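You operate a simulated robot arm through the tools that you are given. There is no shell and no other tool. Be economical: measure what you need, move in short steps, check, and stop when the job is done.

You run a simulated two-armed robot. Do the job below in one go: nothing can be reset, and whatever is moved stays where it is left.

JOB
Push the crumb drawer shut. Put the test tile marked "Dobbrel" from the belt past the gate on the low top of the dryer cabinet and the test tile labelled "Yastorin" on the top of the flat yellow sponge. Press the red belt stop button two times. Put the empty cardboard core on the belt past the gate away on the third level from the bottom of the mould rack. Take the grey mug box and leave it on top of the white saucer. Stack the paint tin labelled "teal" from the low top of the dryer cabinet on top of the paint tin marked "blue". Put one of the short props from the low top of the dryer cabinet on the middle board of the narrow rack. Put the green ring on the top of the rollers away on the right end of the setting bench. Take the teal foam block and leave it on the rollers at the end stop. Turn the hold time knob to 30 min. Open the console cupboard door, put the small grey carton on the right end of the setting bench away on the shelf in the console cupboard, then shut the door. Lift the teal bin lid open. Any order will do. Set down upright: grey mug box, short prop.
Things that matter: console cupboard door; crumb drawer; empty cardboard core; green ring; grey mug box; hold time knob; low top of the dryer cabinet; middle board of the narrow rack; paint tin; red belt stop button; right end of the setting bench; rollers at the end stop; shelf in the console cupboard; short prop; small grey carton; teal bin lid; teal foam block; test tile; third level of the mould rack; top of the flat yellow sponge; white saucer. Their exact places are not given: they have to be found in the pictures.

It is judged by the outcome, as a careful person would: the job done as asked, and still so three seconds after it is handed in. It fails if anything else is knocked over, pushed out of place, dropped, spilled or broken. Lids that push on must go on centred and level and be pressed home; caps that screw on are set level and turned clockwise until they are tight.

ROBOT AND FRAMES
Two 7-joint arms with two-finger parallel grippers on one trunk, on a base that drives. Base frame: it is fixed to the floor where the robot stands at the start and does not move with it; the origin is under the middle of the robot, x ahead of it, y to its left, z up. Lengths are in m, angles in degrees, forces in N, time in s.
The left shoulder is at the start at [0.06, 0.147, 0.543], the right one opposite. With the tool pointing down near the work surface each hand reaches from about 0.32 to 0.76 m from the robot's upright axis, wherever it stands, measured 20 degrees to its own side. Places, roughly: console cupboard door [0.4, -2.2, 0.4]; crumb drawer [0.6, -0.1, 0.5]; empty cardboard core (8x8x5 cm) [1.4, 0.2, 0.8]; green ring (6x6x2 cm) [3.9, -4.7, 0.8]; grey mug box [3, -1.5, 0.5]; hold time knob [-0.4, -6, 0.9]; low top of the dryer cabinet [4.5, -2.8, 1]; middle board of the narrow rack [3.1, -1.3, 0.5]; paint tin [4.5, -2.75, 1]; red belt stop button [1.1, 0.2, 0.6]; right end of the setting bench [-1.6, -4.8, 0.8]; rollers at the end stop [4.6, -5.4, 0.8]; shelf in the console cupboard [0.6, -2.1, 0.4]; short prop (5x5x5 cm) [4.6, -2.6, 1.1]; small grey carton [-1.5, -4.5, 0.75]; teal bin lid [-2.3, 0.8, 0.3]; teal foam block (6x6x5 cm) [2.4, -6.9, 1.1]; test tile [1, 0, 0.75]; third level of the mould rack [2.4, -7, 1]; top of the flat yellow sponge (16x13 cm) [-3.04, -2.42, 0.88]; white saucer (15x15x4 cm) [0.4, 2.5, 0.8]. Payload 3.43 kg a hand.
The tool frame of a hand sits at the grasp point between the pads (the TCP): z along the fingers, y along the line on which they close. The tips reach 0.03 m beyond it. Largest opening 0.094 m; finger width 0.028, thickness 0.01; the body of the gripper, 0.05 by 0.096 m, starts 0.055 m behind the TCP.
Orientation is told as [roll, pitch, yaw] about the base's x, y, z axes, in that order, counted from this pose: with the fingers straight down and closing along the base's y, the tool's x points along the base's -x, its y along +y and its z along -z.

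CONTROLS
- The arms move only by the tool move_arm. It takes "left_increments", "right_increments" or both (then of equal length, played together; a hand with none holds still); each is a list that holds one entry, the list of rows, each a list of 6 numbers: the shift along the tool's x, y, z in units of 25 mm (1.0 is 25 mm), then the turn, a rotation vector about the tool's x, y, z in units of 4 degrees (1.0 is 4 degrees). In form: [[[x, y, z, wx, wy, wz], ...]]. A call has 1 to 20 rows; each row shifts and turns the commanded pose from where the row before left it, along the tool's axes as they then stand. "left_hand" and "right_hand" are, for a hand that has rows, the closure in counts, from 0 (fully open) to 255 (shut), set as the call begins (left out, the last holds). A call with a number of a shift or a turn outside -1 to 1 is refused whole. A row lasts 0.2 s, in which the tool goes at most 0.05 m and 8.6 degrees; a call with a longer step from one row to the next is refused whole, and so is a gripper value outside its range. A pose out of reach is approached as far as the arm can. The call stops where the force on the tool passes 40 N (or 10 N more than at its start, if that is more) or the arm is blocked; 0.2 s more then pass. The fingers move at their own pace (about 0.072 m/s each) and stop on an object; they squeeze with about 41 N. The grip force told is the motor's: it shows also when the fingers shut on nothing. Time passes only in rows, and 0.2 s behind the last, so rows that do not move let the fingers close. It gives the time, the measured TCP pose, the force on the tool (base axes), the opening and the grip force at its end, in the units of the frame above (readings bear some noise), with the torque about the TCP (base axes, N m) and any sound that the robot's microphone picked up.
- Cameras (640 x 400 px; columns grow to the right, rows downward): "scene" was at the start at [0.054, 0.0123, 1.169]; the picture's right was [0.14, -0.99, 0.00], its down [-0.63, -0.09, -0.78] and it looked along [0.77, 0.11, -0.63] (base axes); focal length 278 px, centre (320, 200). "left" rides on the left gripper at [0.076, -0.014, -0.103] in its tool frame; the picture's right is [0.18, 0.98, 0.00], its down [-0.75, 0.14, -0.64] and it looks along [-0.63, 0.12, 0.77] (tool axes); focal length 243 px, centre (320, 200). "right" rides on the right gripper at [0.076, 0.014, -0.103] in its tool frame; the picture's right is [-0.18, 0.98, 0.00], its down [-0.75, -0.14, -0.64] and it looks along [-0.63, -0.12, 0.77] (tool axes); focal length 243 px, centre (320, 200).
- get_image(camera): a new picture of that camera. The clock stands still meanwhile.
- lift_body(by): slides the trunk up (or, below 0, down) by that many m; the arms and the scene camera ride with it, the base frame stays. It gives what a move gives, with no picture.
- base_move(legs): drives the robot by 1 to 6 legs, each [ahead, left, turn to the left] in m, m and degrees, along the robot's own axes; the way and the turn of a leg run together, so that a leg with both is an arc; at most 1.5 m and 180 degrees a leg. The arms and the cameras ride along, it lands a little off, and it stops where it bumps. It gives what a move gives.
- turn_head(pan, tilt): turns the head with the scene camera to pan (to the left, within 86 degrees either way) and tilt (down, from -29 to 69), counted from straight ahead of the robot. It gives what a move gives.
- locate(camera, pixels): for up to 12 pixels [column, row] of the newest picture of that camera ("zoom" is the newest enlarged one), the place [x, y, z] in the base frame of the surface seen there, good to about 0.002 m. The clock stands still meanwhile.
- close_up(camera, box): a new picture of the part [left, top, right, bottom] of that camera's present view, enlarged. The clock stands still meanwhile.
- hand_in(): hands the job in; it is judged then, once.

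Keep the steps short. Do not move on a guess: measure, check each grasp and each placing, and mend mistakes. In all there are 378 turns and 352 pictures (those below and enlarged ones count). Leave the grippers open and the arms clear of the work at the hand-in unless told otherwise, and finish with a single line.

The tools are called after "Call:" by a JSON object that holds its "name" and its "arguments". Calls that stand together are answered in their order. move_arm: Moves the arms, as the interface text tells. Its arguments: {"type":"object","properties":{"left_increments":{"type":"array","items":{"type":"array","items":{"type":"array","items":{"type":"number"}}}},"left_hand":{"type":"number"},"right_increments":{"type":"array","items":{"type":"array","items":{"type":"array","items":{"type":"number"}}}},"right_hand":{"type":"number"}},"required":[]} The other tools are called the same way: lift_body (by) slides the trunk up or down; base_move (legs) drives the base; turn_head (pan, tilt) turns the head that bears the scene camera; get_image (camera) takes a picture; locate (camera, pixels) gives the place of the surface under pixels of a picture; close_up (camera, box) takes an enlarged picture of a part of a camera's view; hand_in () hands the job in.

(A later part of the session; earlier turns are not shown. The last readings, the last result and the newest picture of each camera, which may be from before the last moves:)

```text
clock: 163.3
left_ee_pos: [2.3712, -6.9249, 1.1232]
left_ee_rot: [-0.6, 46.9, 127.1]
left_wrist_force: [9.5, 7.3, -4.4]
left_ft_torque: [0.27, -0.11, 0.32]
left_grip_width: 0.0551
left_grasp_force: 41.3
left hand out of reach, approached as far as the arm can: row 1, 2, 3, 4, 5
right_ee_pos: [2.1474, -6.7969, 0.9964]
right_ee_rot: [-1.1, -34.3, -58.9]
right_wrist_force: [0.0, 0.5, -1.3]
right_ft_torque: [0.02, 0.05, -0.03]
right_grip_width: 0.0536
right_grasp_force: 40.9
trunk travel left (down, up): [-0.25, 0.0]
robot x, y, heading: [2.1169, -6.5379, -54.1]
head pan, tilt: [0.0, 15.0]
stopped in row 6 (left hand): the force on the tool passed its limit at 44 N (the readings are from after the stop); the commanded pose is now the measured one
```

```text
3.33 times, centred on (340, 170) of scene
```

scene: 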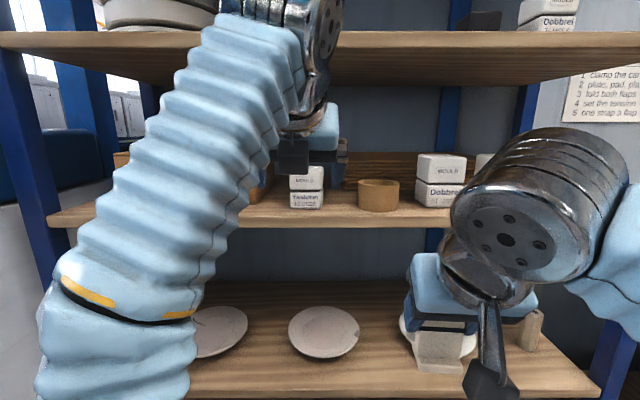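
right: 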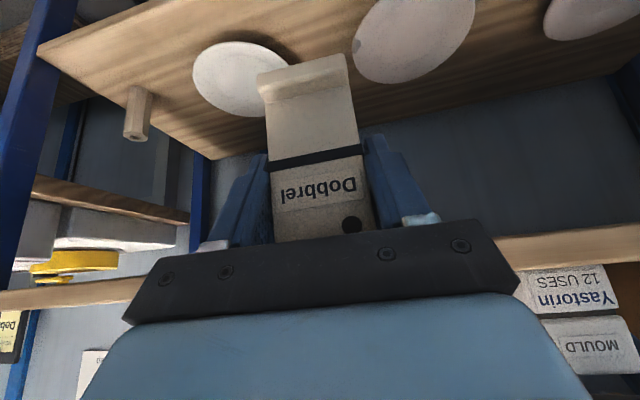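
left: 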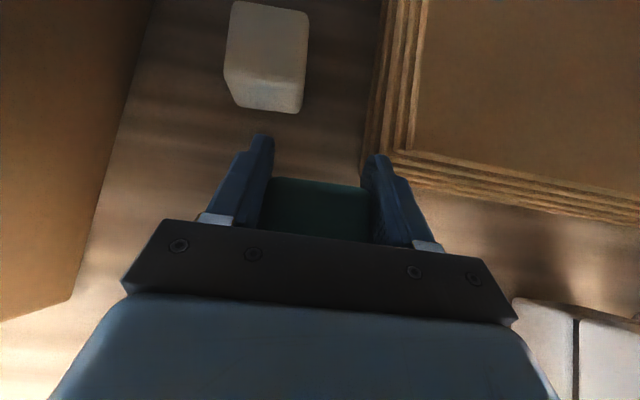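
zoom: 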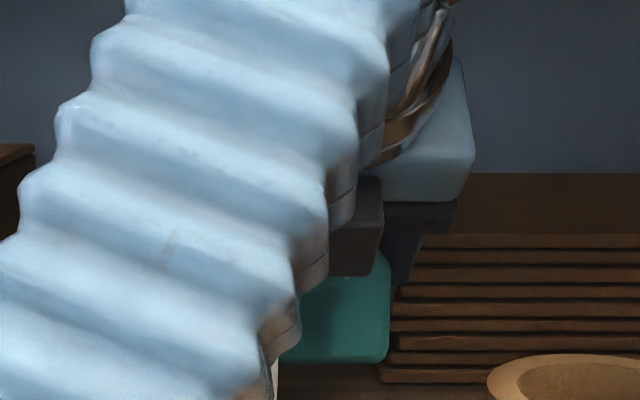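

The right finger touched the board stack. Relieve left 4 mm, back 1.1 cm, then right again in small steps.

Call:
{"name": "move_arm", "arguments": {"left_increments": [[[0, -0.2, 0, 0, 0, 0], [-0.3, 0, -0.32, 0, 0, 0], [0, 0, 0, 0, 0, 0]]]}}

Call:
{"name": "locate", "arguments": {"camera": "left", "pixels": [[385, 150], [400, 160], [425, 60], [560, 200], [525, 310], [550, 340]]}}

Call:
{"name": "get_image", "arguments": {"camera": "left"}}

```text
clock: 164.1
left_ee_pos: [2.3645, -6.9159, 1.1246]
left_ee_rot: [-0.7, 47.0, 126.7]
left_wrist_force: [-0.1, 0.4, 0.3]
left_ft_torque: [-0.02, -0.02, -0.01]
left_grip_width: 0.0556
left_grasp_force: 40.7
right_ee_pos: [2.1443, -6.7975, 0.9945]
right_ee_rot: [-1.0, -34.4, -59.0]
right_wrist_force: [0.4, -0.5, -1.0]
right_ft_torque: [-0.01, 0.03, 0.02]
right_grip_width: 0.0535
right_grasp_force: 41.3
trunk travel left (down, up): [-0.25, 0.0]
robot x, y, heading: [2.1128, -6.5345, -54.0]
head pan, tilt: [0.0, 15.0]
```

```text
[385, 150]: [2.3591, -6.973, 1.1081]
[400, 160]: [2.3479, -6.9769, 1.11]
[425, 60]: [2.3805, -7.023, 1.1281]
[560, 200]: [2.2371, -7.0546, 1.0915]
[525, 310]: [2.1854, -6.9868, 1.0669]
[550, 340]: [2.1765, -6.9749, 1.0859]
```

```text
276 pictures are left
```

left: 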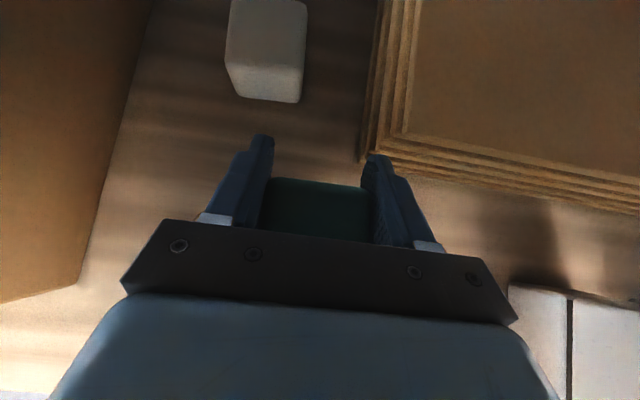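

Call:
{"name": "move_arm", "arguments": {"left_increments": [[[0, 0.4, 0, 0, 0, 0], [0, 0.4, 0, 0, 0, 0], [0, 0.4, 0, 0, 0, 0], [0, 0.15, 0, 0, 0, 0]]]}}

Call:
{"name": "get_image", "arguments": {"camera": "left"}}

```text
clock: 165.1
left_ee_pos: [2.3387, -6.9319, 1.1158]
left_ee_rot: [-0.6, 47.2, 126.7]
left_wrist_force: [0.6, -0.9, -1.1]
left_ft_torque: [-0.05, 0.0, 0.01]
left_grip_width: 0.0558
left_grasp_force: 41.2
left hand out of reach, approached as far as the arm can: row 3
right_ee_pos: [2.1459, -6.799, 0.9953]
right_ee_rot: [-0.9, -34.5, -59.0]
right_wrist_force: [-0.1, -0.9, -1.8]
right_ft_torque: [0.01, -0.03, 0.01]
right_grip_width: 0.0535
right_grasp_force: 41.5
trunk travel left (down, up): [-0.25, 0.0]
robot x, y, heading: [2.117, -6.5373, -54.2]
head pan, tilt: [0.0, 15.0]
```

```text
275 pictures are left
```

left: 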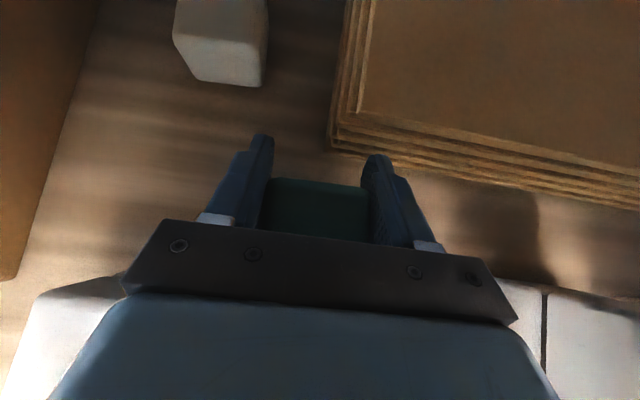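

TCP u −2.184, v 6.983. Retreat along the tool axis (back and up) 5 cm, then straight back out over the core/box gap.

Call:
{"name": "move_arm", "arguments": {"left_increments": [[[0, 0.1, -0.5, 0, 0, 0], [0, 0, -0.5, 0, 0, 0], [0, 0, -0.5, 0, 0, 0], [0, 0, -0.4, 0, 0, 0], [0, 0, 0, 0, 0, 0]]]}}

Call:
{"name": "get_image", "arguments": {"camera": "left"}}

Call:
{"name": "close_up", "arguments": {"camera": "scene", "box": [240, 110, 440, 250]}}

```text
clock: 166.3
left_ee_pos: [2.3161, -6.9031, 1.1294]
left_ee_rot: [-0.8, 47.2, 126.6]
left_wrist_force: [-0.3, -0.6, -0.5]
left_ft_torque: [0.01, -0.01, 0.01]
left_grip_width: 0.0558
left_grasp_force: 40.9
left hand out of reach, approached as far as the arm can: row 1, 2, 3
right_ee_pos: [2.1457, -6.7979, 0.9958]
right_ee_rot: [-0.9, -34.4, -59.0]
right_wrist_force: [-0.4, 1.0, -1.1]
right_ft_torque: [0.01, 0.03, 0.0]
right_grip_width: 0.0537
right_grasp_force: 41.4
trunk travel left (down, up): [-0.25, 0.0]
robot x, y, heading: [2.1172, -6.5375, -54.1]
head pan, tilt: [0.0, 15.0]
```

```text
274 pictures are left
```

left: 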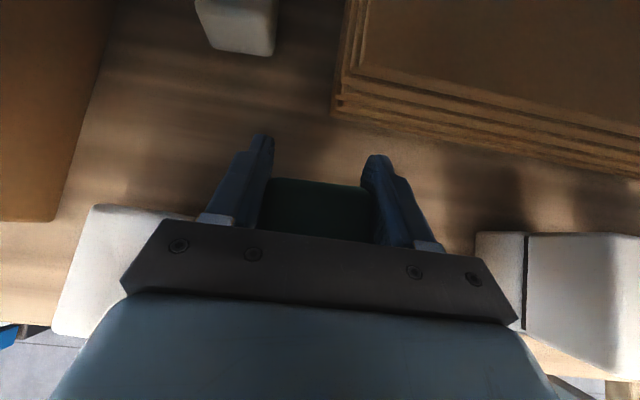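

```text
2.86 times, centred on (340, 180) of scene
```

zoom: 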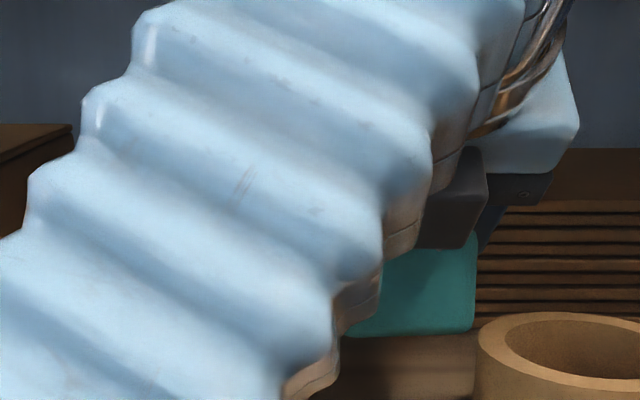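

Call:
{"name": "move_arm", "arguments": {"left_increments": [[[0.2, 0.08, -0.5, 0, 0, 0], [0.2, 0, -0.5, 0, 0, 0], [0, 0, 0, 0, 0, 0]]]}}

Call:
{"name": "close_up", "arguments": {"camera": "scene", "box": [240, 110, 440, 250]}}

```text
clock: 167.1
left_ee_pos: [2.3099, -6.8919, 1.135]
left_ee_rot: [-0.7, 47.1, 126.8]
left_wrist_force: [0.3, 0.9, -0.2]
left_ft_torque: [-0.02, 0.02, -0.02]
left_grip_width: 0.0555
left_grasp_force: 41.5
left hand out of reach, approached as far as the arm can: row 1, 2
right_ee_pos: [2.1461, -6.7968, 0.9958]
right_ee_rot: [-0.9, -34.3, -58.9]
right_wrist_force: [0.3, -0.8, -1.5]
right_ft_torque: [0.01, 0.04, 0.02]
right_grip_width: 0.0536
right_grasp_force: 41.2
trunk travel left (down, up): [-0.25, 0.0]
robot x, y, heading: [2.1177, -6.5369, -54.0]
head pan, tilt: [0.0, 15.0]
```

```text
2.86 times, centred on (340, 180) of scene
```

zoom: 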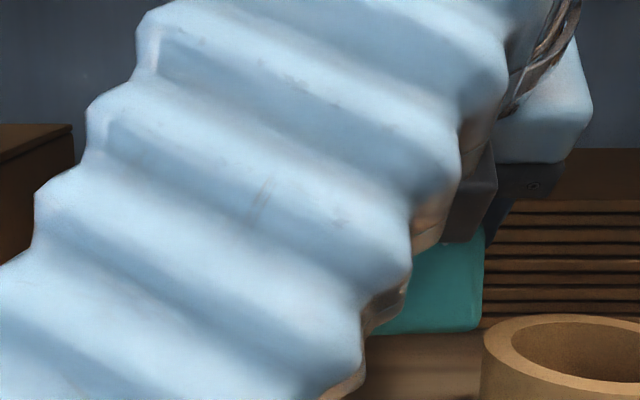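

Call:
{"name": "move_arm", "arguments": {"left_increments": [[[0.2, 0.0, -0.6, 0, 0, 0], [0.2, 0, -0.6, 0, 0, 0], [-0.4, 0, -0.6, 0, 0, 0], [-0.68, 0, -0.733, 0, 0, 0], [-0.68, 0, -0.733, 0, 0, 0], [-0.68, 0, -0.733, 0, 0, 0]]]}}

Call:
{"name": "close_up", "arguments": {"camera": "scene", "box": [240, 110, 440, 250]}}

Call:
{"name": "get_image", "arguments": {"camera": "left"}}

```text
clock: 168.5
left_ee_pos: [2.2471, -6.8023, 1.1466]
left_ee_rot: [-0.7, 47.1, 126.7]
left_wrist_force: [0.6, -0.4, 0.2]
left_ft_torque: [0.04, 0.02, 0.0]
left_grip_width: 0.0558
left_grasp_force: 41.0
left hand out of reach, approached as far as the arm can: row 1, 2
right_ee_pos: [2.1446, -6.7984, 0.9955]
right_ee_rot: [-0.9, -34.4, -59.1]
right_wrist_force: [0.1, -0.1, -0.8]
right_ft_torque: [0.03, 0.04, -0.01]
right_grip_width: 0.0535
right_grasp_force: 41.1
trunk travel left (down, up): [-0.25, 0.0]
robot x, y, heading: [2.1175, -6.5355, -53.7]
head pan, tilt: [0.0, 15.0]
```

```text
2.86 times, centred on (340, 180) of scene
```

zoom: 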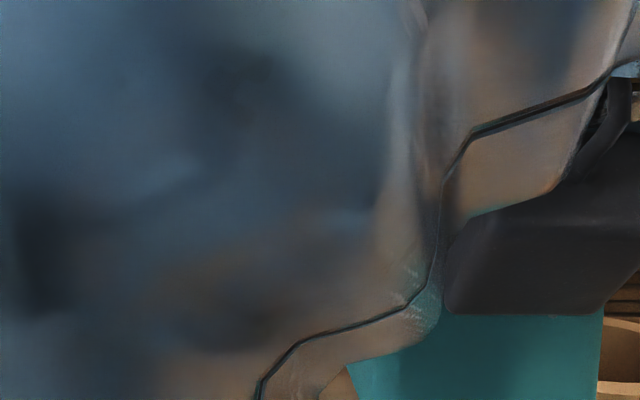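

```text
270 pictures are left
```

left: 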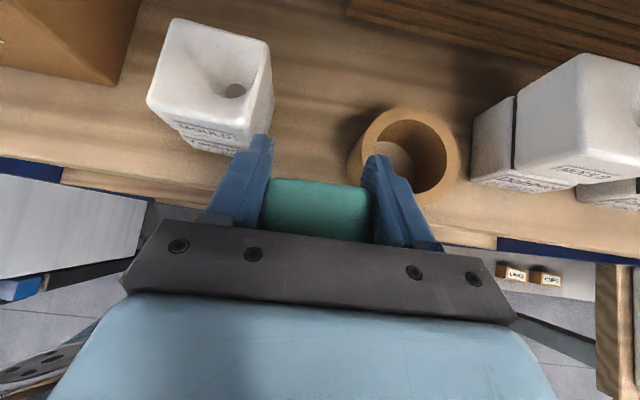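

Foam is out. Back away and verify the shelf, then look toward the rollers.

Call:
{"name": "base_move", "arguments": {"legs": [[-0.6, 0, 0]]}}

Call:
{"name": "move_arm", "arguments": {"left_increments": [[[0, -0.9, 0.3, 0, 0, 0], [0, -0.9, 0.5, 0, 0, 0], [0, -0.9, 0.5, 0, 0, 0], [0, -0.9, 0.5, 0, 0, 0]]]}}

Call:
{"name": "get_image", "arguments": {"camera": "scene"}}

Call:
{"name": "turn_head", "arguments": {"pan": 75, "tilt": 20}}

Call:
{"name": "get_image", "arguments": {"camera": "scene"}}

```text
clock: 171.9
left_ee_pos: [1.8882, -6.3077, 1.1465]
left_ee_rot: [-0.7, 47.0, 126.8]
left_wrist_force: [0.1, -0.3, 0.4]
left_ft_torque: [-0.03, -0.02, 0.01]
left_grip_width: 0.0556
left_grasp_force: 41.2
right_ee_pos: [1.7853, -6.3043, 0.9954]
right_ee_rot: [-0.9, -34.4, -58.9]
right_wrist_force: [0.4, 0.0, -2.0]
right_ft_torque: [-0.01, -0.02, -0.01]
right_grip_width: 0.0534
right_grasp_force: 41.2
trunk travel left (down, up): [-0.25, 0.0]
robot x, y, heading: [1.757, -6.041, -53.8]
head pan, tilt: [0.0, 15.0]
```

```text
clock: 172.9
left_ee_pos: [1.9804, -6.279, 1.1169]
left_ee_rot: [-0.7, 47.1, 126.8]
left_wrist_force: [0.2, 0.5, -0.2]
left_ft_torque: [0.01, -0.05, 0.01]
left_grip_width: 0.0559
left_grasp_force: 41.5
right_ee_pos: [1.7857, -6.3039, 0.9955]
right_ee_rot: [-0.9, -34.4, -59.0]
right_wrist_force: [0.2, 0.8, -0.9]
right_ft_torque: [0.01, 0.01, 0.01]
right_grip_width: 0.0534
right_grasp_force: 41.3
trunk travel left (down, up): [-0.25, 0.0]
robot x, y, heading: [1.7559, -6.0423, -53.9]
head pan, tilt: [0.0, 15.0]
```

```text
269 pictures are left
```

scene: 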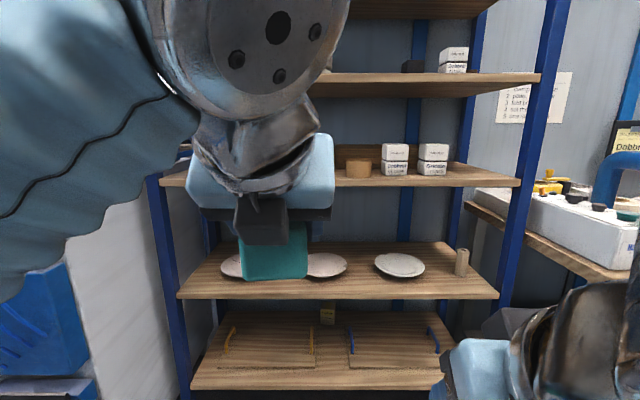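

```text
clock: 174.4
left_ee_pos: [1.9809, -6.2786, 1.1169]
left_ee_rot: [-0.7, 47.1, 126.8]
left_wrist_force: [-0.4, -0.1, 0.2]
left_ft_torque: [-0.03, 0.02, -0.04]
left_grip_width: 0.0557
left_grasp_force: 41.2
right_ee_pos: [1.785, -6.303, 0.9953]
right_ee_rot: [-0.8, -34.5, -58.9]
right_wrist_force: [0.3, -0.2, -0.3]
right_ft_torque: [0.02, -0.01, 0.02]
right_grip_width: 0.0535
right_grasp_force: 40.8
trunk travel left (down, up): [-0.25, 0.0]
robot x, y, heading: [1.7579, -6.0393, -53.7]
head pan, tilt: [75.0, 20.0]
```

```text
268 pictures are left
```

scene: 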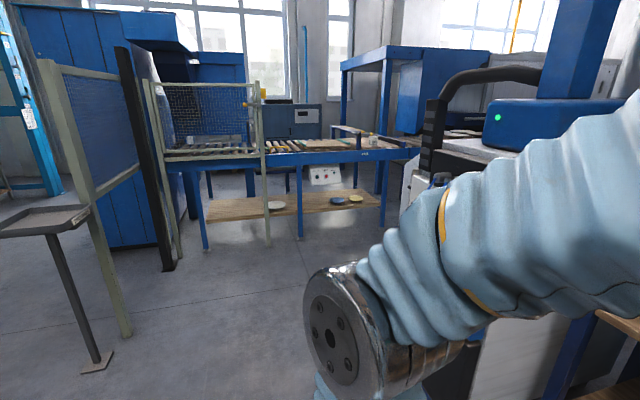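

Call:
{"name": "locate", "arguments": {"camera": "scene", "pixels": [[95, 365], [85, 210], [170, 265], [265, 240], [300, 235], [240, 160], [290, 145], [345, 155], [365, 150], [440, 150], [125, 330], [390, 255]]}}

Call:
{"name": "close_up", "arguments": {"camera": "scene", "box": [150, 70, 440, 250]}}

```text
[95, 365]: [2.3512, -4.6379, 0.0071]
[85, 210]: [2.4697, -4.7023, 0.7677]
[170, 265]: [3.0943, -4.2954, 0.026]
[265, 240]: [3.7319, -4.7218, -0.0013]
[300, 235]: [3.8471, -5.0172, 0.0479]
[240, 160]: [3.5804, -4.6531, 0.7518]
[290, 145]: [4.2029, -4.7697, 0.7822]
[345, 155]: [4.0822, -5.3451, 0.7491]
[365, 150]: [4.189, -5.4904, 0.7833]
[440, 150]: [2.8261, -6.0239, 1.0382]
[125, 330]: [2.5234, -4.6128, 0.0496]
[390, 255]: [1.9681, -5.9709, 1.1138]
```

```text
2.21 times, centred on (295, 160) of scene
```

zoom: 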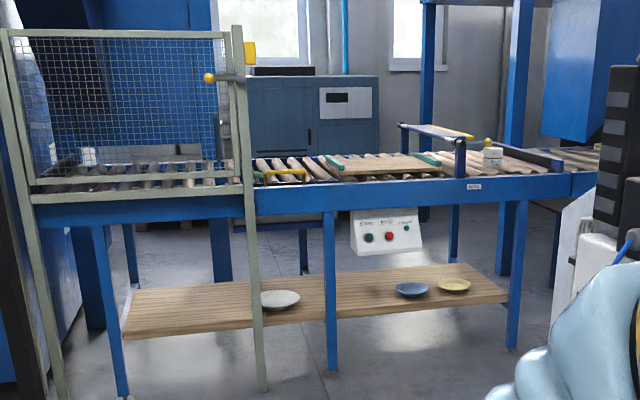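

Corridor toward the rollers is clear at v≈5.9. Turn left 90° and drive 1.7 m.

Call:
{"name": "base_move", "arguments": {"legs": [[0, 0, 90], [1.3, 0, 0], [0.35, 0, 0]]}}

Call:
{"name": "turn_head", "arguments": {"pan": -15, "tilt": 30}}

Call:
{"name": "get_image", "arguments": {"camera": "scene"}}

```text
clock: 186.8
left_ee_pos: [3.3146, -4.7801, 1.1172]
left_ee_rot: [-0.7, 47.0, -141.1]
left_wrist_force: [-0.6, 0.0, -0.2]
left_ft_torque: [-0.01, 0.01, 0.01]
left_grip_width: 0.0558
left_grasp_force: 40.7
right_ee_pos: [3.3459, -4.9736, 0.9959]
right_ee_rot: [-1.0, -34.4, 33.2]
right_wrist_force: [-0.8, 0.5, -1.4]
right_ft_torque: [0.02, 0.02, 0.0]
right_grip_width: 0.0536
right_grasp_force: 41.0
trunk travel left (down, up): [-0.25, 0.0]
robot x, y, heading: [3.0822, -5.0098, 38.0]
head pan, tilt: [75.0, 20.0]
```

```text
clock: 188.4
left_ee_pos: [3.3156, -4.7793, 1.1186]
left_ee_rot: [-0.7, 47.1, -141.1]
left_wrist_force: [-0.1, 0.5, 0.4]
left_ft_torque: [0.0, 0.0, 0.0]
left_grip_width: 0.0557
left_grasp_force: 40.8
right_ee_pos: [3.3451, -4.9737, 0.9949]
right_ee_rot: [-0.8, -34.4, 33.2]
right_wrist_force: [-0.2, -0.3, -2.0]
right_ft_torque: [0.01, 0.02, 0.03]
right_grip_width: 0.0535
right_grasp_force: 41.0
trunk travel left (down, up): [-0.25, 0.0]
robot x, y, heading: [3.0876, -5.0112, 38.1]
head pan, tilt: [-15.0, 30.0]
```

```text
266 pictures are left
```

scene: 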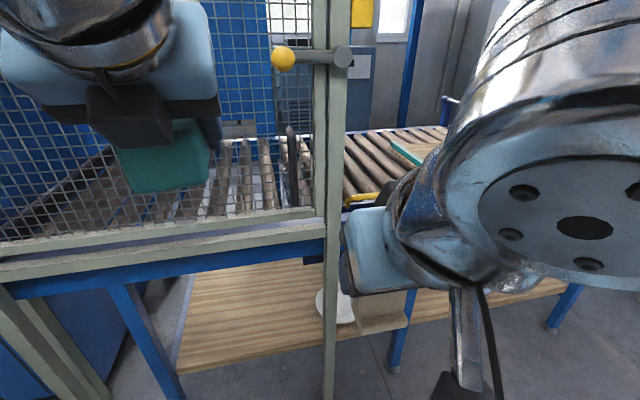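

Call:
{"name": "base_move", "arguments": {"legs": [[0, -0.75, -2]]}}

Call:
{"name": "turn_head", "arguments": {"pan": -25, "tilt": 35}}

Call:
{"name": "get_image", "arguments": {"camera": "scene"}}

Call:
{"name": "turn_head", "arguments": {"pan": 22, "tilt": 35}}

Call:
{"name": "get_image", "arguments": {"camera": "scene"}}

```text
clock: 192.5
left_ee_pos: [3.7804, -5.3928, 1.118]
left_ee_rot: [-0.7, 47.0, -143.3]
left_wrist_force: [-0.2, 0.3, 0.4]
left_ft_torque: [0.0, -0.03, 0.0]
left_grip_width: 0.0557
left_grasp_force: 40.8
right_ee_pos: [3.804, -5.5885, 0.9953]
right_ee_rot: [-1.0, -34.4, 31.0]
right_wrist_force: [-0.9, 0.1, -0.6]
right_ft_torque: [0.01, 0.03, 0.04]
right_grip_width: 0.0536
right_grasp_force: 41.3
trunk travel left (down, up): [-0.25, 0.0]
robot x, y, heading: [3.5438, -5.617, 35.8]
head pan, tilt: [-15.0, 30.0]
```

```text
clock: 193.3
left_ee_pos: [3.7798, -5.3932, 1.1166]
left_ee_rot: [-0.8, 47.1, -143.3]
left_wrist_force: [0.2, 0.0, 0.1]
left_ft_torque: [-0.01, 0.0, -0.01]
left_grip_width: 0.0557
left_grasp_force: 40.8
right_ee_pos: [3.8033, -5.5892, 0.995]
right_ee_rot: [-0.9, -34.3, 31.1]
right_wrist_force: [-0.3, -0.5, -1.0]
right_ft_torque: [-0.02, 0.02, -0.02]
right_grip_width: 0.0537
right_grasp_force: 41.4
trunk travel left (down, up): [-0.25, 0.0]
robot x, y, heading: [3.5392, -5.62, 36.0]
head pan, tilt: [-25.0, 35.0]
```

```text
265 pictures are left
```

scene: 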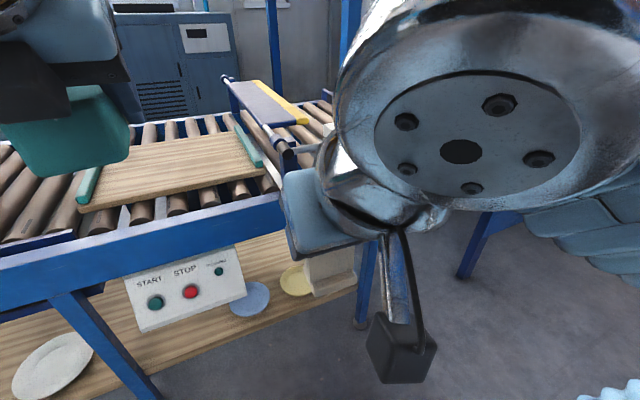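

```text
clock: 194.4
left_ee_pos: [3.7813, -5.3952, 1.1177]
left_ee_rot: [-0.7, 47.1, -143.3]
left_wrist_force: [0.6, -0.2, 0.1]
left_ft_torque: [0.0, -0.03, 0.02]
left_grip_width: 0.0557
left_grasp_force: 41.2
right_ee_pos: [3.8041, -5.5895, 0.9966]
right_ee_rot: [-0.9, -34.4, 31.0]
right_wrist_force: [-0.2, -0.6, -1.4]
right_ft_torque: [-0.03, -0.01, 0.01]
right_grip_width: 0.0534
right_grasp_force: 41.0
trunk travel left (down, up): [-0.25, 0.0]
robot x, y, heading: [3.5411, -5.6193, 36.1]
head pan, tilt: [22.0, 35.0]
```

```text
264 pictures are left
```

scene: 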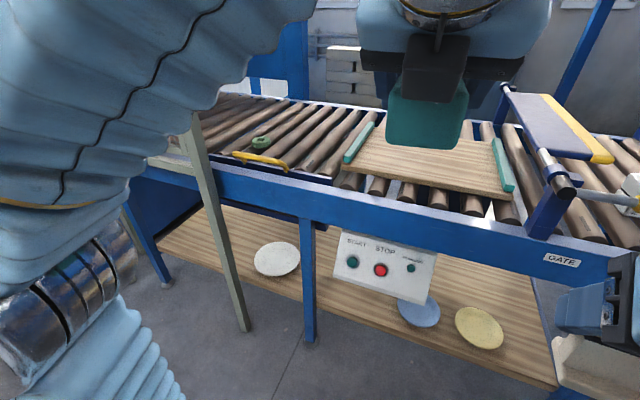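

Call:
{"name": "locate", "arguments": {"camera": "scene", "pixels": [[262, 137], [262, 148], [252, 142], [270, 143], [262, 142], [545, 155], [510, 90], [550, 205], [590, 205], [635, 185], [600, 220], [262, 158]]}}

Call:
{"name": "close_up", "arguments": {"camera": "scene", "box": [210, 100, 330, 190]}}

Call:
{"name": "base_move", "arguments": {"legs": [[0, -0.4, 0]]}}

Call:
{"name": "turn_head", "arguments": {"pan": 5, "tilt": 35}}

Call:
{"name": "get_image", "arguments": {"camera": "scene"}}

```text
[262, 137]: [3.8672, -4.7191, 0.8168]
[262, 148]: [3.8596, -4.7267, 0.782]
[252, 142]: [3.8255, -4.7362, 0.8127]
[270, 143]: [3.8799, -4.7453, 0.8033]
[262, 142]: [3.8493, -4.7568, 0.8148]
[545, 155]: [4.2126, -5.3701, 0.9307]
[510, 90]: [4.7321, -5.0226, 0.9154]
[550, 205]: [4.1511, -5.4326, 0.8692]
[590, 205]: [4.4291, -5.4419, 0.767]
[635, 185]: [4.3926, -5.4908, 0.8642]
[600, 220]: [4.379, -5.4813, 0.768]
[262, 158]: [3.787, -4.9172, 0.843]
```

```text
4.44 times, centred on (270, 145) of scene
```

zoom: 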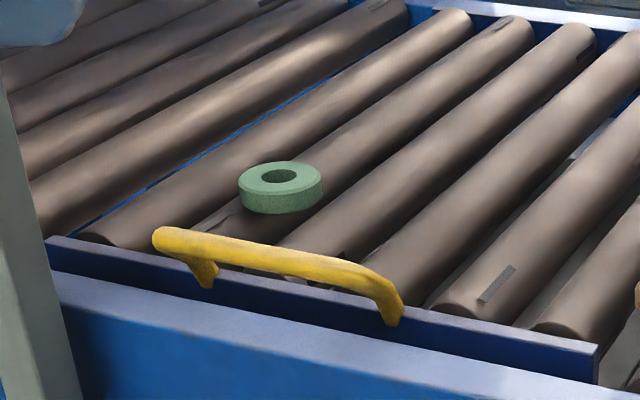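

```text
clock: 196.9
left_ee_pos: [4.0145, -5.7173, 1.1179]
left_ee_rot: [-0.7, 47.2, -143.4]
left_wrist_force: [0.0, 0.3, 0.1]
left_ft_torque: [0.01, 0.01, 0.01]
left_grip_width: 0.0559
left_grasp_force: 41.3
right_ee_pos: [4.0376, -5.912, 0.9959]
right_ee_rot: [-0.9, -34.4, 30.8]
right_wrist_force: [0.0, -0.5, -1.0]
right_ft_torque: [0.0, 0.0, 0.04]
right_grip_width: 0.0535
right_grasp_force: 40.9
trunk travel left (down, up): [-0.25, 0.0]
robot x, y, heading: [3.7741, -5.9418, 35.8]
head pan, tilt: [22.0, 35.0]
```

```text
clock: 197.7
left_ee_pos: [4.0144, -5.7166, 1.1162]
left_ee_rot: [-0.7, 47.1, -143.3]
left_wrist_force: [0.5, 0.5, 0.7]
left_ft_torque: [-0.01, -0.03, 0.03]
left_grip_width: 0.0557
left_grasp_force: 41.5
right_ee_pos: [4.0382, -5.9125, 0.9962]
right_ee_rot: [-1.0, -34.4, 31.0]
right_wrist_force: [0.4, -0.8, -1.6]
right_ft_torque: [0.01, 0.02, 0.02]
right_grip_width: 0.0535
right_grasp_force: 41.4
trunk travel left (down, up): [-0.25, 0.0]
robot x, y, heading: [3.7743, -5.9369, 35.9]
head pan, tilt: [5.0, 35.0]
```

```text
262 pictures are left
```

scene: 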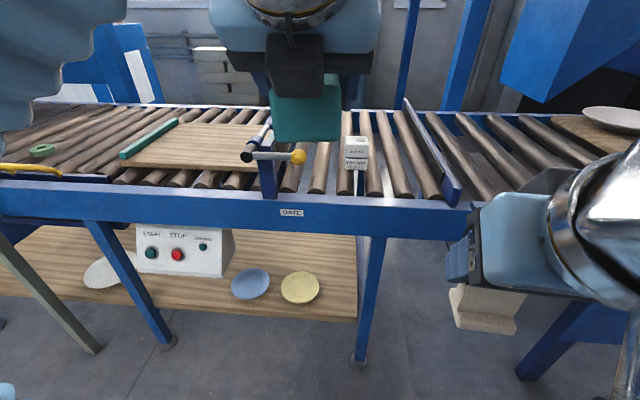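

Call:
{"name": "locate", "arguments": {"camera": "scene", "pixels": [[400, 150], [385, 130], [405, 130], [430, 150], [418, 120], [345, 163], [366, 165], [356, 142], [300, 157], [380, 180], [330, 170], [270, 130]]}}

Call:
{"name": "close_up", "arguments": {"camera": "scene", "box": [230, 90, 480, 230]}}

```text
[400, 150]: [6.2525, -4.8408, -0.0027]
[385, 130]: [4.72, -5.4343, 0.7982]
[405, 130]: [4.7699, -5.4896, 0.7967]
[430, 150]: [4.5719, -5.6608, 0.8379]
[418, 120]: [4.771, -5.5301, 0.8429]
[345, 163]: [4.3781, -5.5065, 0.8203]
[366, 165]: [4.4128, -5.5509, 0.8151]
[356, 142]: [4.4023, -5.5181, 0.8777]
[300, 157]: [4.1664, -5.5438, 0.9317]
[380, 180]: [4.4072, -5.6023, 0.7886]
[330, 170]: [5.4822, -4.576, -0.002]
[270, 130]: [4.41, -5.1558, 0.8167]
```

```text
2.56 times, centred on (355, 160) of scene
```

zoom: 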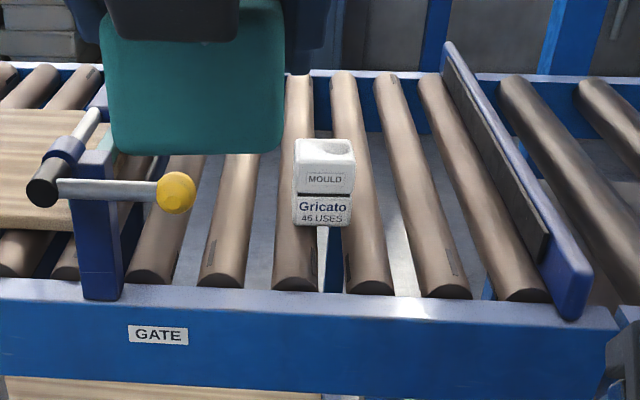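

Foam spot: between the two rollers at v 7.098/7.172, u 0.50, just before the blue end stop. Align base: right 0.15, ahead 0.17.

Call:
{"name": "base_move", "arguments": {"legs": [[0, -0.15, 0], [0.17, 0, 0]]}}

Call:
{"name": "move_arm", "arguments": {"left_increments": [[[0.4, 0, 0.976, 0, 0, 0], [0.4, 0, 0.976, 0, 0, 0], [0.4, 0, 0.976, 0, 0, 0], [0.4, 0, 0.976, 0, 0, 0], [0.4, 0, 0.976, 0, 0, 0], [0.4, 0, 0.976, 0, 0, 0], [0.4, 0, 0.976, 0, 0, 0], [0.4, 0, 0.976, 0, 0, 0], [0.4, 0, 0.976, 0, 0, 0], [0.4, 0, 0.976, 0, 0, 0], [0.4, 0, 0.976, 0, 0, 0], [0.4, 0, 0.976, 0, 0, 0], [0.4, 0, 0.976, 0, 0, 0], [0.4, 0, 0.976, 0, 0, 0], [0.4, 0, 0.976, 0, 0, 0], [0.4, 0, 0.976, 0, 0, 0]]]}}

Call:
{"name": "get_image", "arguments": {"camera": "scene"}}

Call:
{"name": "get_image", "arguments": {"camera": "left"}}

```text
clock: 200.1
left_ee_pos: [4.2366, -5.7351, 1.1161]
left_ee_rot: [-0.7, 47.1, -143.2]
left_wrist_force: [-0.3, -0.2, -0.4]
left_ft_torque: [-0.02, -0.04, 0.0]
left_grip_width: 0.0559
left_grasp_force: 41.4
right_ee_pos: [4.2608, -5.9296, 0.995]
right_ee_rot: [-0.9, -34.3, 31.2]
right_wrist_force: [-0.7, -0.2, -1.6]
right_ft_torque: [0.0, 0.02, -0.01]
right_grip_width: 0.0536
right_grasp_force: 41.0
trunk travel left (down, up): [-0.25, 0.0]
robot x, y, heading: [3.9993, -5.956, 36.1]
head pan, tilt: [5.0, 35.0]
```

```text
clock: 203.5
left_ee_pos: [4.5399, -5.5024, 0.9669]
left_ee_rot: [-0.7, 47.1, -143.2]
left_wrist_force: [0.6, -0.1, 0.0]
left_ft_torque: [0.01, -0.04, -0.04]
left_grip_width: 0.0557
left_grasp_force: 40.9
left hand out of reach, approached as far as the arm can: row 16
right_ee_pos: [4.2612, -5.9292, 0.9966]
right_ee_rot: [-1.1, -34.5, 31.2]
right_wrist_force: [-0.3, 0.6, -1.7]
right_ft_torque: [0.01, -0.01, 0.02]
right_grip_width: 0.0537
right_grasp_force: 41.1
trunk travel left (down, up): [-0.25, 0.0]
robot x, y, heading: [3.9961, -5.9597, 36.1]
head pan, tilt: [5.0, 35.0]
```

```text
260 pictures are left
```

scene: 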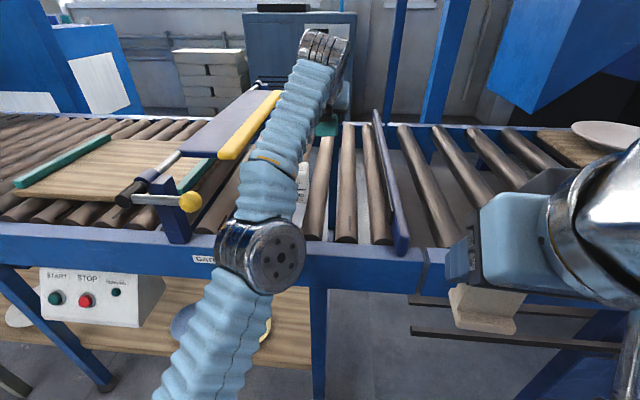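

```text
259 pictures are left
```

left: 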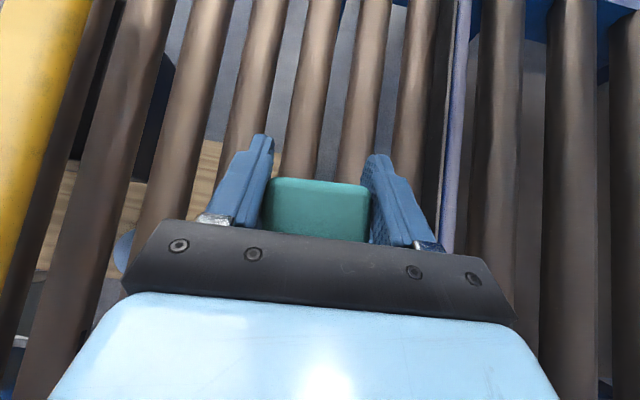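

Call:
{"name": "locate", "arguments": {"camera": "left", "pixels": [[250, 100], [303, 110], [360, 100], [415, 100], [455, 100], [320, 205], [310, 60], [365, 60], [420, 60]]}}

```text
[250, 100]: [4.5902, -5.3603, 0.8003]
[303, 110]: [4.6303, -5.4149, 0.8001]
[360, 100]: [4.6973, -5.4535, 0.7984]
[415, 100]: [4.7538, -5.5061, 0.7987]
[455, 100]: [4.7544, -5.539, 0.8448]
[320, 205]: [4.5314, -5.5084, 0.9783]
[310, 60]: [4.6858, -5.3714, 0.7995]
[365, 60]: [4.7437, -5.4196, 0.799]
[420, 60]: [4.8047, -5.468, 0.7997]
```

Rollers at v 7.102 and 7.174 (top 0.800). Shift right 1.7 cm, descend to z 0.867.

Call:
{"name": "move_arm", "arguments": {"left_increments": [[[-0.314, 0.136, 0.838, 0, 0, 0], [-0.314, 0.136, 0.838, 0, 0, 0], [-0.314, 0.136, 0.838, 0, 0, 0], [-0.314, 0.136, 0.838, 0, 0, 0], [-0.314, 0.136, 0.838, 0, 0, 0], [0, 0, 0, 0, 0, 0]]]}}

Call:
{"name": "get_image", "arguments": {"camera": "left"}}

```text
clock: 204.9
left_ee_pos: [4.5958, -5.4812, 0.871]
left_ee_rot: [-0.8, 46.9, -143.0]
left_wrist_force: [0.1, 0.2, -0.7]
left_ft_torque: [-0.01, -0.03, -0.02]
left_grip_width: 0.0559
left_grasp_force: 41.0
left hand out of reach, approached as far as the arm can: row 2, 4
right_ee_pos: [4.261, -5.9301, 0.9945]
right_ee_rot: [-0.8, -34.4, 31.2]
right_wrist_force: [0.1, 0.4, -0.9]
right_ft_torque: [-0.01, 0.02, 0.01]
right_grip_width: 0.0536
right_grasp_force: 41.6
trunk travel left (down, up): [-0.25, 0.0]
robot x, y, heading: [4.001, -5.9597, 36.1]
head pan, tilt: [5.0, 35.0]
```

```text
258 pictures are left
```

left: 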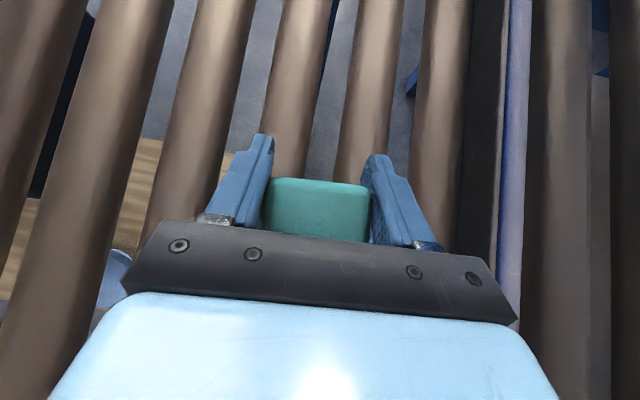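

Call:
{"name": "move_arm", "arguments": {"left_increments": [[[-0.4, 0, 0.37, 0, 0, 0], [-0.4, 0, 0.37, 0, 0, 0], [-0.26, 0, 0.24, 0, 0, 0], [0, 0, 0, 0, 0, 0]]]}}

Call:
{"name": "get_image", "arguments": {"camera": "left"}}

```text
clock: 205.9
left_ee_pos: [4.6084, -5.4762, 0.8426]
left_ee_rot: [-0.6, 47.0, -143.2]
left_wrist_force: [0.2, 0.7, -0.6]
left_ft_torque: [0.0, 0.02, 0.0]
left_grip_width: 0.0557
left_grasp_force: 41.3
left hand out of reach, approached as far as the arm can: row 1, 2, 3
right_ee_pos: [4.2613, -5.931, 0.9951]
right_ee_rot: [-0.9, -34.4, 31.2]
right_wrist_force: [0.7, -0.5, -1.4]
right_ft_torque: [-0.01, -0.01, 0.02]
right_grip_width: 0.0533
right_grasp_force: 40.7
trunk travel left (down, up): [-0.25, 0.0]
robot x, y, heading: [3.996, -5.9579, 36.0]
head pan, tilt: [5.0, 35.0]
```

```text
257 pictures are left
```

left: 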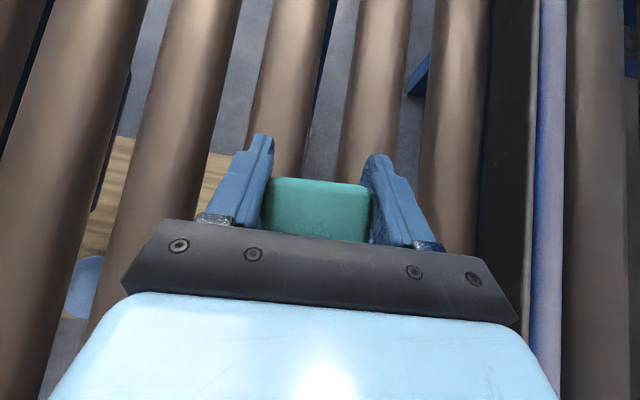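

Call:
{"name": "move_arm", "arguments": {"left_increments": [[[-0.45, 0, -0.15, 0, 0, 0], [-0.4, 0, -0.1, 0, 0, 0], [-0.1, 0, 0.1, 0, 0, 0], [0, 0, 0, 0, 0, 0]]]}}

```text
clock: 206.9
left_ee_pos: [4.6128, -5.4829, 0.8385]
left_ee_rot: [-0.7, 46.9, -143.0]
left_wrist_force: [0.3, -0.5, 1.0]
left_ft_torque: [0.0, -0.02, 0.0]
left_grip_width: 0.0557
left_grasp_force: 41.2
left hand out of reach, approached as far as the arm can: row 1, 2
right_ee_pos: [4.2612, -5.9292, 0.9942]
right_ee_rot: [-1.1, -34.4, 31.2]
right_wrist_force: [-0.2, 0.1, -0.4]
right_ft_torque: [-0.04, -0.01, 0.01]
right_grip_width: 0.0536
right_grasp_force: 41.0
trunk travel left (down, up): [-0.25, 0.0]
robot x, y, heading: [3.9969, -5.9596, 36.1]
head pan, tilt: [5.0, 35.0]
```

I'll use the trunk for the last few millimetres: first 9 mm left, then trunk down.

Call:
{"name": "move_arm", "arguments": {"left_increments": [[[0, -0.36, 0, 0, 0, 0], [0, 0, 0, 0, 0, 0]]]}}

Call:
{"name": "lift_body", "arguments": {"by": -0.006}}

```text
clock: 207.5
left_ee_pos: [4.6103, -5.4733, 0.8387]
left_ee_rot: [-0.7, 46.9, -143.1]
left_wrist_force: [-1.3, -1.3, 0.1]
left_ft_torque: [-0.01, 0.0, 0.01]
left_grip_width: 0.0558
left_grasp_force: 41.2
left hand out of reach, approached as far as the arm can: row 1
right_ee_pos: [4.261, -5.9302, 0.9949]
right_ee_rot: [-1.0, -34.3, 31.1]
right_wrist_force: [0.3, 0.0, -1.0]
right_ft_torque: [0.01, 0.0, -0.01]
right_grip_width: 0.0536
right_grasp_force: 40.9
trunk travel left (down, up): [-0.25, 0.0]
robot x, y, heading: [3.9969, -5.9543, 36.1]
head pan, tilt: [5.0, 35.0]
```

```text
clock: 208.1
left_ee_pos: [4.6101, -5.474, 0.8335]
left_ee_rot: [-0.6, 47.0, -143.0]
left_wrist_force: [0.2, 0.6, 0.4]
left_ft_torque: [0.03, 0.01, 0.02]
left_grip_width: 0.0557
left_grasp_force: 40.9
right_ee_pos: [4.2604, -5.929, 0.9893]
right_ee_rot: [-0.9, -34.3, 31.2]
right_wrist_force: [-0.8, 0.0, -0.3]
right_ft_torque: [0.01, -0.02, 0.02]
right_grip_width: 0.0535
right_grasp_force: 40.8
trunk travel left (down, up): [-0.244, 0.006]
robot x, y, heading: [3.998, -5.958, 35.9]
head pan, tilt: [5.0, 35.0]
```

Call:
{"name": "lift_body", "arguments": {"by": -0.004}}

Call:
{"name": "get_image", "arguments": {"camera": "left"}}

```text
clock: 208.6
left_ee_pos: [4.6094, -5.4757, 0.8336]
left_ee_rot: [-0.6, 47.2, -143.1]
left_wrist_force: [2.8, 2.4, 18.1]
left_ft_torque: [0.34, 0.33, -0.1]
left_grip_width: 0.0559
left_grasp_force: 41.6
right_ee_pos: [4.2598, -5.9313, 0.9856]
right_ee_rot: [-0.9, -34.5, 31.1]
right_wrist_force: [-0.4, 0.4, -0.7]
right_ft_torque: [0.0, -0.01, 0.02]
right_grip_width: 0.0532
right_grasp_force: 40.7
trunk travel left (down, up): [-0.24, 0.01]
robot x, y, heading: [4.0005, -5.9561, 36.1]
head pan, tilt: [5.0, 35.0]
```

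```text
256 pictures are left
```

left: 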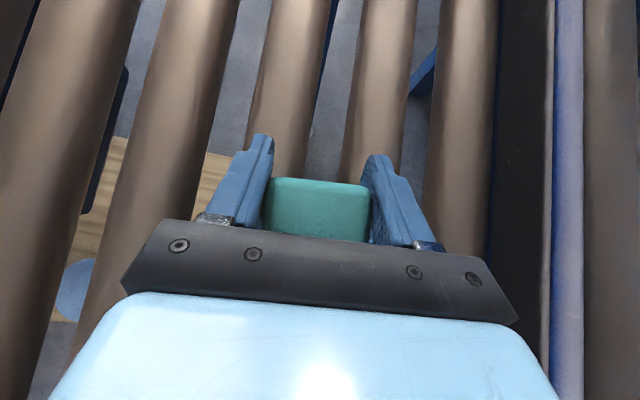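

Contact (18 N). Open, then withdraw along the tool axis.

Call:
{"name": "move_arm", "arguments": {"left_increments": [[[0, 0, 0, 0, 0, 0], [0, 0, 0, 0, 0, 0], [0, 0, 0, 0, 0, 0]]], "left_hand": 0}}

Call:
{"name": "move_arm", "arguments": {"left_increments": [[[0, 0, -0.5, 0, 0, 0], [0, 0, -1, 0, 0, 0], [0, 0, -1, 0, 0, 0], [0, 0, -1, 0, 0, 0], [0, 0, -1, 0, 0, 0], [0, 0, -1, 0, 0, 0], [0, 0, -1, 0, 0, 0], [0, 0, -1, 0, 0, 0], [0, 0, -1, 0, 0, 0], [0, 0, -1, 0, 0, 0]]]}}

Call:
{"name": "get_image", "arguments": {"camera": "left"}}

Call:
{"name": "get_image", "arguments": {"camera": "scene"}}

```text
clock: 209.4
left_ee_pos: [4.6095, -5.4741, 0.8302]
left_ee_rot: [-0.7, 47.0, -142.9]
left_wrist_force: [-6.2, 6.2, 11.1]
left_ft_torque: [-0.07, -0.27, 0.18]
left_grip_width: 0.0892
left_grasp_force: 0.1
right_ee_pos: [4.2604, -5.9302, 0.9859]
right_ee_rot: [-1.0, -34.6, 31.2]
right_wrist_force: [0.4, -0.1, -1.3]
right_ft_torque: [-0.02, -0.02, 0.01]
right_grip_width: 0.0534
right_grasp_force: 41.0
trunk travel left (down, up): [-0.24, 0.01]
robot x, y, heading: [3.9977, -5.9631, 35.9]
head pan, tilt: [5.0, 35.0]
```

```text
clock: 211.6
left_ee_pos: [4.501, -5.5702, 1.0127]
left_ee_rot: [-0.6, 46.8, -143.1]
left_wrist_force: [0.9, 0.1, -0.4]
left_ft_torque: [0.04, 0.01, -0.01]
left_grip_width: 0.0939
left_grasp_force: 0.1
left hand out of reach, approached as far as the arm can: row 1, 2, 3, 4, 5, 6, 7
right_ee_pos: [4.2615, -5.9299, 0.9862]
right_ee_rot: [-1.1, -34.4, 31.1]
right_wrist_force: [0.5, 0.7, -1.2]
right_ft_torque: [-0.03, -0.03, -0.02]
right_grip_width: 0.0536
right_grasp_force: 40.6
trunk travel left (down, up): [-0.24, 0.01]
robot x, y, heading: [3.9988, -5.958, 36.2]
head pan, tilt: [5.0, 35.0]
```

```text
255 pictures are left
```

left: 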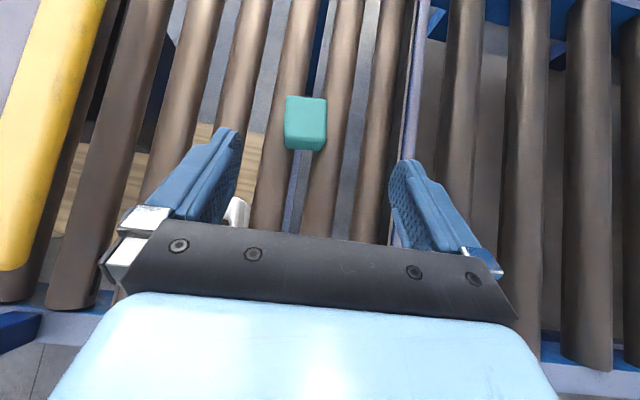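

```text
254 pictures are left
```

scene: 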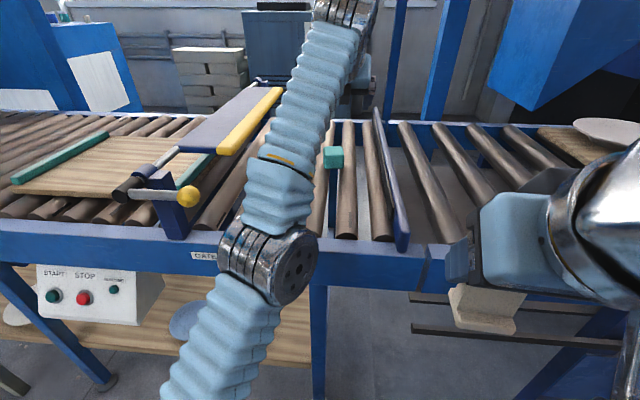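

Foam rests on two rollers near the end stop. Next, green ring. Pull the left hand back and drive left to the ring (v 6.10).

Call:
{"name": "move_arm", "arguments": {"left_increments": [[[-0.68, 0, -0.73, 0, 0, 0], [-0.68, 0, -0.73, 0, 0, 0], [-0.68, 0, -0.73, 0, 0, 0], [-0.68, 0, -0.73, 0, 0, 0], [-0.68, 0, -0.73, 0, 0, 0], [-0.68, 0, -0.73, 0, 0, 0], [-0.68, 0, -0.73, 0, 0, 0], [-0.68, 0, -0.73, 0, 0, 0]]]}}

Call:
{"name": "base_move", "arguments": {"legs": [[-0.2, 0, 0], [0, 0.95, 0]]}}

Call:
{"name": "turn_head", "arguments": {"pan": 10, "tilt": 35}}

Call:
{"name": "get_image", "arguments": {"camera": "scene"}}

Call:
{"name": "get_image", "arguments": {"camera": "left"}}

```text
clock: 213.4
left_ee_pos: [4.4103, -5.6869, 1.0963]
left_ee_rot: [-0.7, 46.9, -143.1]
left_wrist_force: [0.0, -0.7, 0.1]
left_ft_torque: [0.01, 0.01, 0.02]
left_grip_width: 0.0939
left_grasp_force: 0.0
left hand out of reach, approached as far as the arm can: row 1, 2, 3, 4, 5, 6, 7, 8
right_ee_pos: [4.2608, -5.9292, 0.9842]
right_ee_rot: [-0.9, -34.4, 31.2]
right_wrist_force: [-0.5, 0.2, -1.6]
right_ft_torque: [-0.01, -0.02, -0.02]
right_grip_width: 0.0535
right_grasp_force: 40.8
trunk travel left (down, up): [-0.24, 0.01]
robot x, y, heading: [4.003, -5.958, 36.2]
head pan, tilt: [5.0, 35.0]
```

```text
clock: 219.5
left_ee_pos: [3.7025, -5.0362, 1.0953]
left_ee_rot: [-0.7, 47.0, -143.9]
left_wrist_force: [0.1, 0.4, 0.5]
left_ft_torque: [-0.01, 0.04, -0.01]
left_grip_width: 0.0938
left_grasp_force: 0.1
right_ee_pos: [3.5504, -5.2776, 0.9846]
right_ee_rot: [-0.9, -34.4, 30.4]
right_wrist_force: [0.2, 0.7, -1.1]
right_ft_torque: [0.01, -0.01, 0.03]
right_grip_width: 0.0533
right_grasp_force: 40.9
trunk travel left (down, up): [-0.24, 0.01]
robot x, y, heading: [3.2835, -5.308, 35.3]
head pan, tilt: [5.0, 35.0]
```

```text
clock: 220.2
left_ee_pos: [3.7031, -5.0361, 1.096]
left_ee_rot: [-0.7, 46.9, -143.9]
left_wrist_force: [-1.0, -0.1, -0.6]
left_ft_torque: [0.0, -0.03, 0.01]
left_grip_width: 0.0938
left_grasp_force: 0.2
right_ee_pos: [3.5505, -5.2785, 0.9848]
right_ee_rot: [-1.0, -34.4, 30.4]
right_wrist_force: [-0.1, -0.2, -0.9]
right_ft_torque: [0.01, 0.0, -0.03]
right_grip_width: 0.0536
right_grasp_force: 40.6
trunk travel left (down, up): [-0.24, 0.01]
robot x, y, heading: [3.287, -5.3019, 35.4]
head pan, tilt: [10.0, 35.0]
```

```text
253 pictures are left
```

scene: 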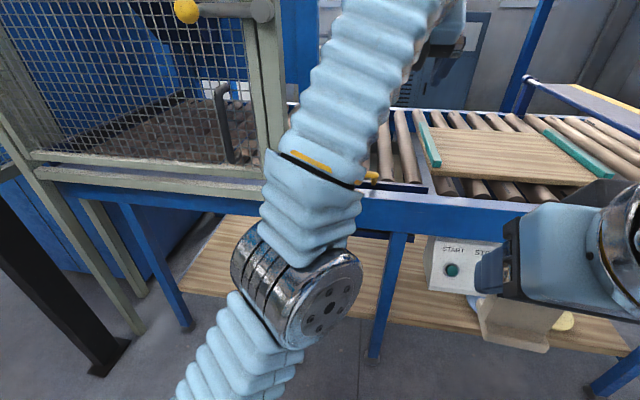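

```text
252 pictures are left
```

left: 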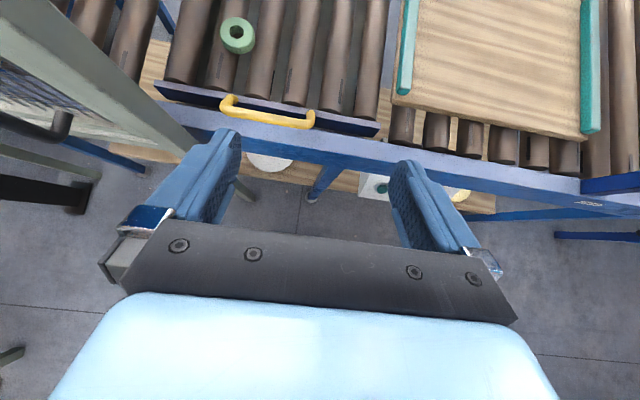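

Call:
{"name": "locate", "arguments": {"camera": "left", "pixels": [[237, 20], [237, 50], [222, 35], [254, 35], [200, 150], [150, 90], [225, 105], [310, 120], [250, 70], [212, 60], [290, 60], [180, 140]]}}

Call:
{"name": "close_up", "arguments": {"camera": "left", "box": [140, 0, 340, 130]}}

```text
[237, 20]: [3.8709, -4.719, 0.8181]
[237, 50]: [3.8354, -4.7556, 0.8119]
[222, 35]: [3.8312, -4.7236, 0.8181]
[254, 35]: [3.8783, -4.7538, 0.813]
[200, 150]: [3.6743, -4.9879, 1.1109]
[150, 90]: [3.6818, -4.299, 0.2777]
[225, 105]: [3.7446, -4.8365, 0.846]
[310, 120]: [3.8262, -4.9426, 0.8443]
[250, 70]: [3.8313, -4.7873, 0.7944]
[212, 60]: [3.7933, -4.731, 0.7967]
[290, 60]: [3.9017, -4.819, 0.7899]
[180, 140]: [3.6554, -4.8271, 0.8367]
```

```text
3.08 times, centred on (240, 65) of left
```

zoom: 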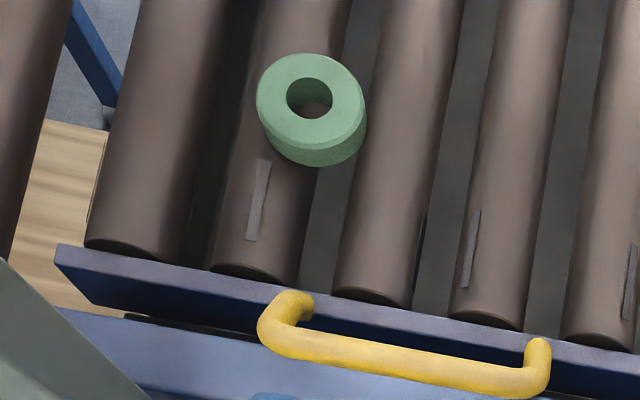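

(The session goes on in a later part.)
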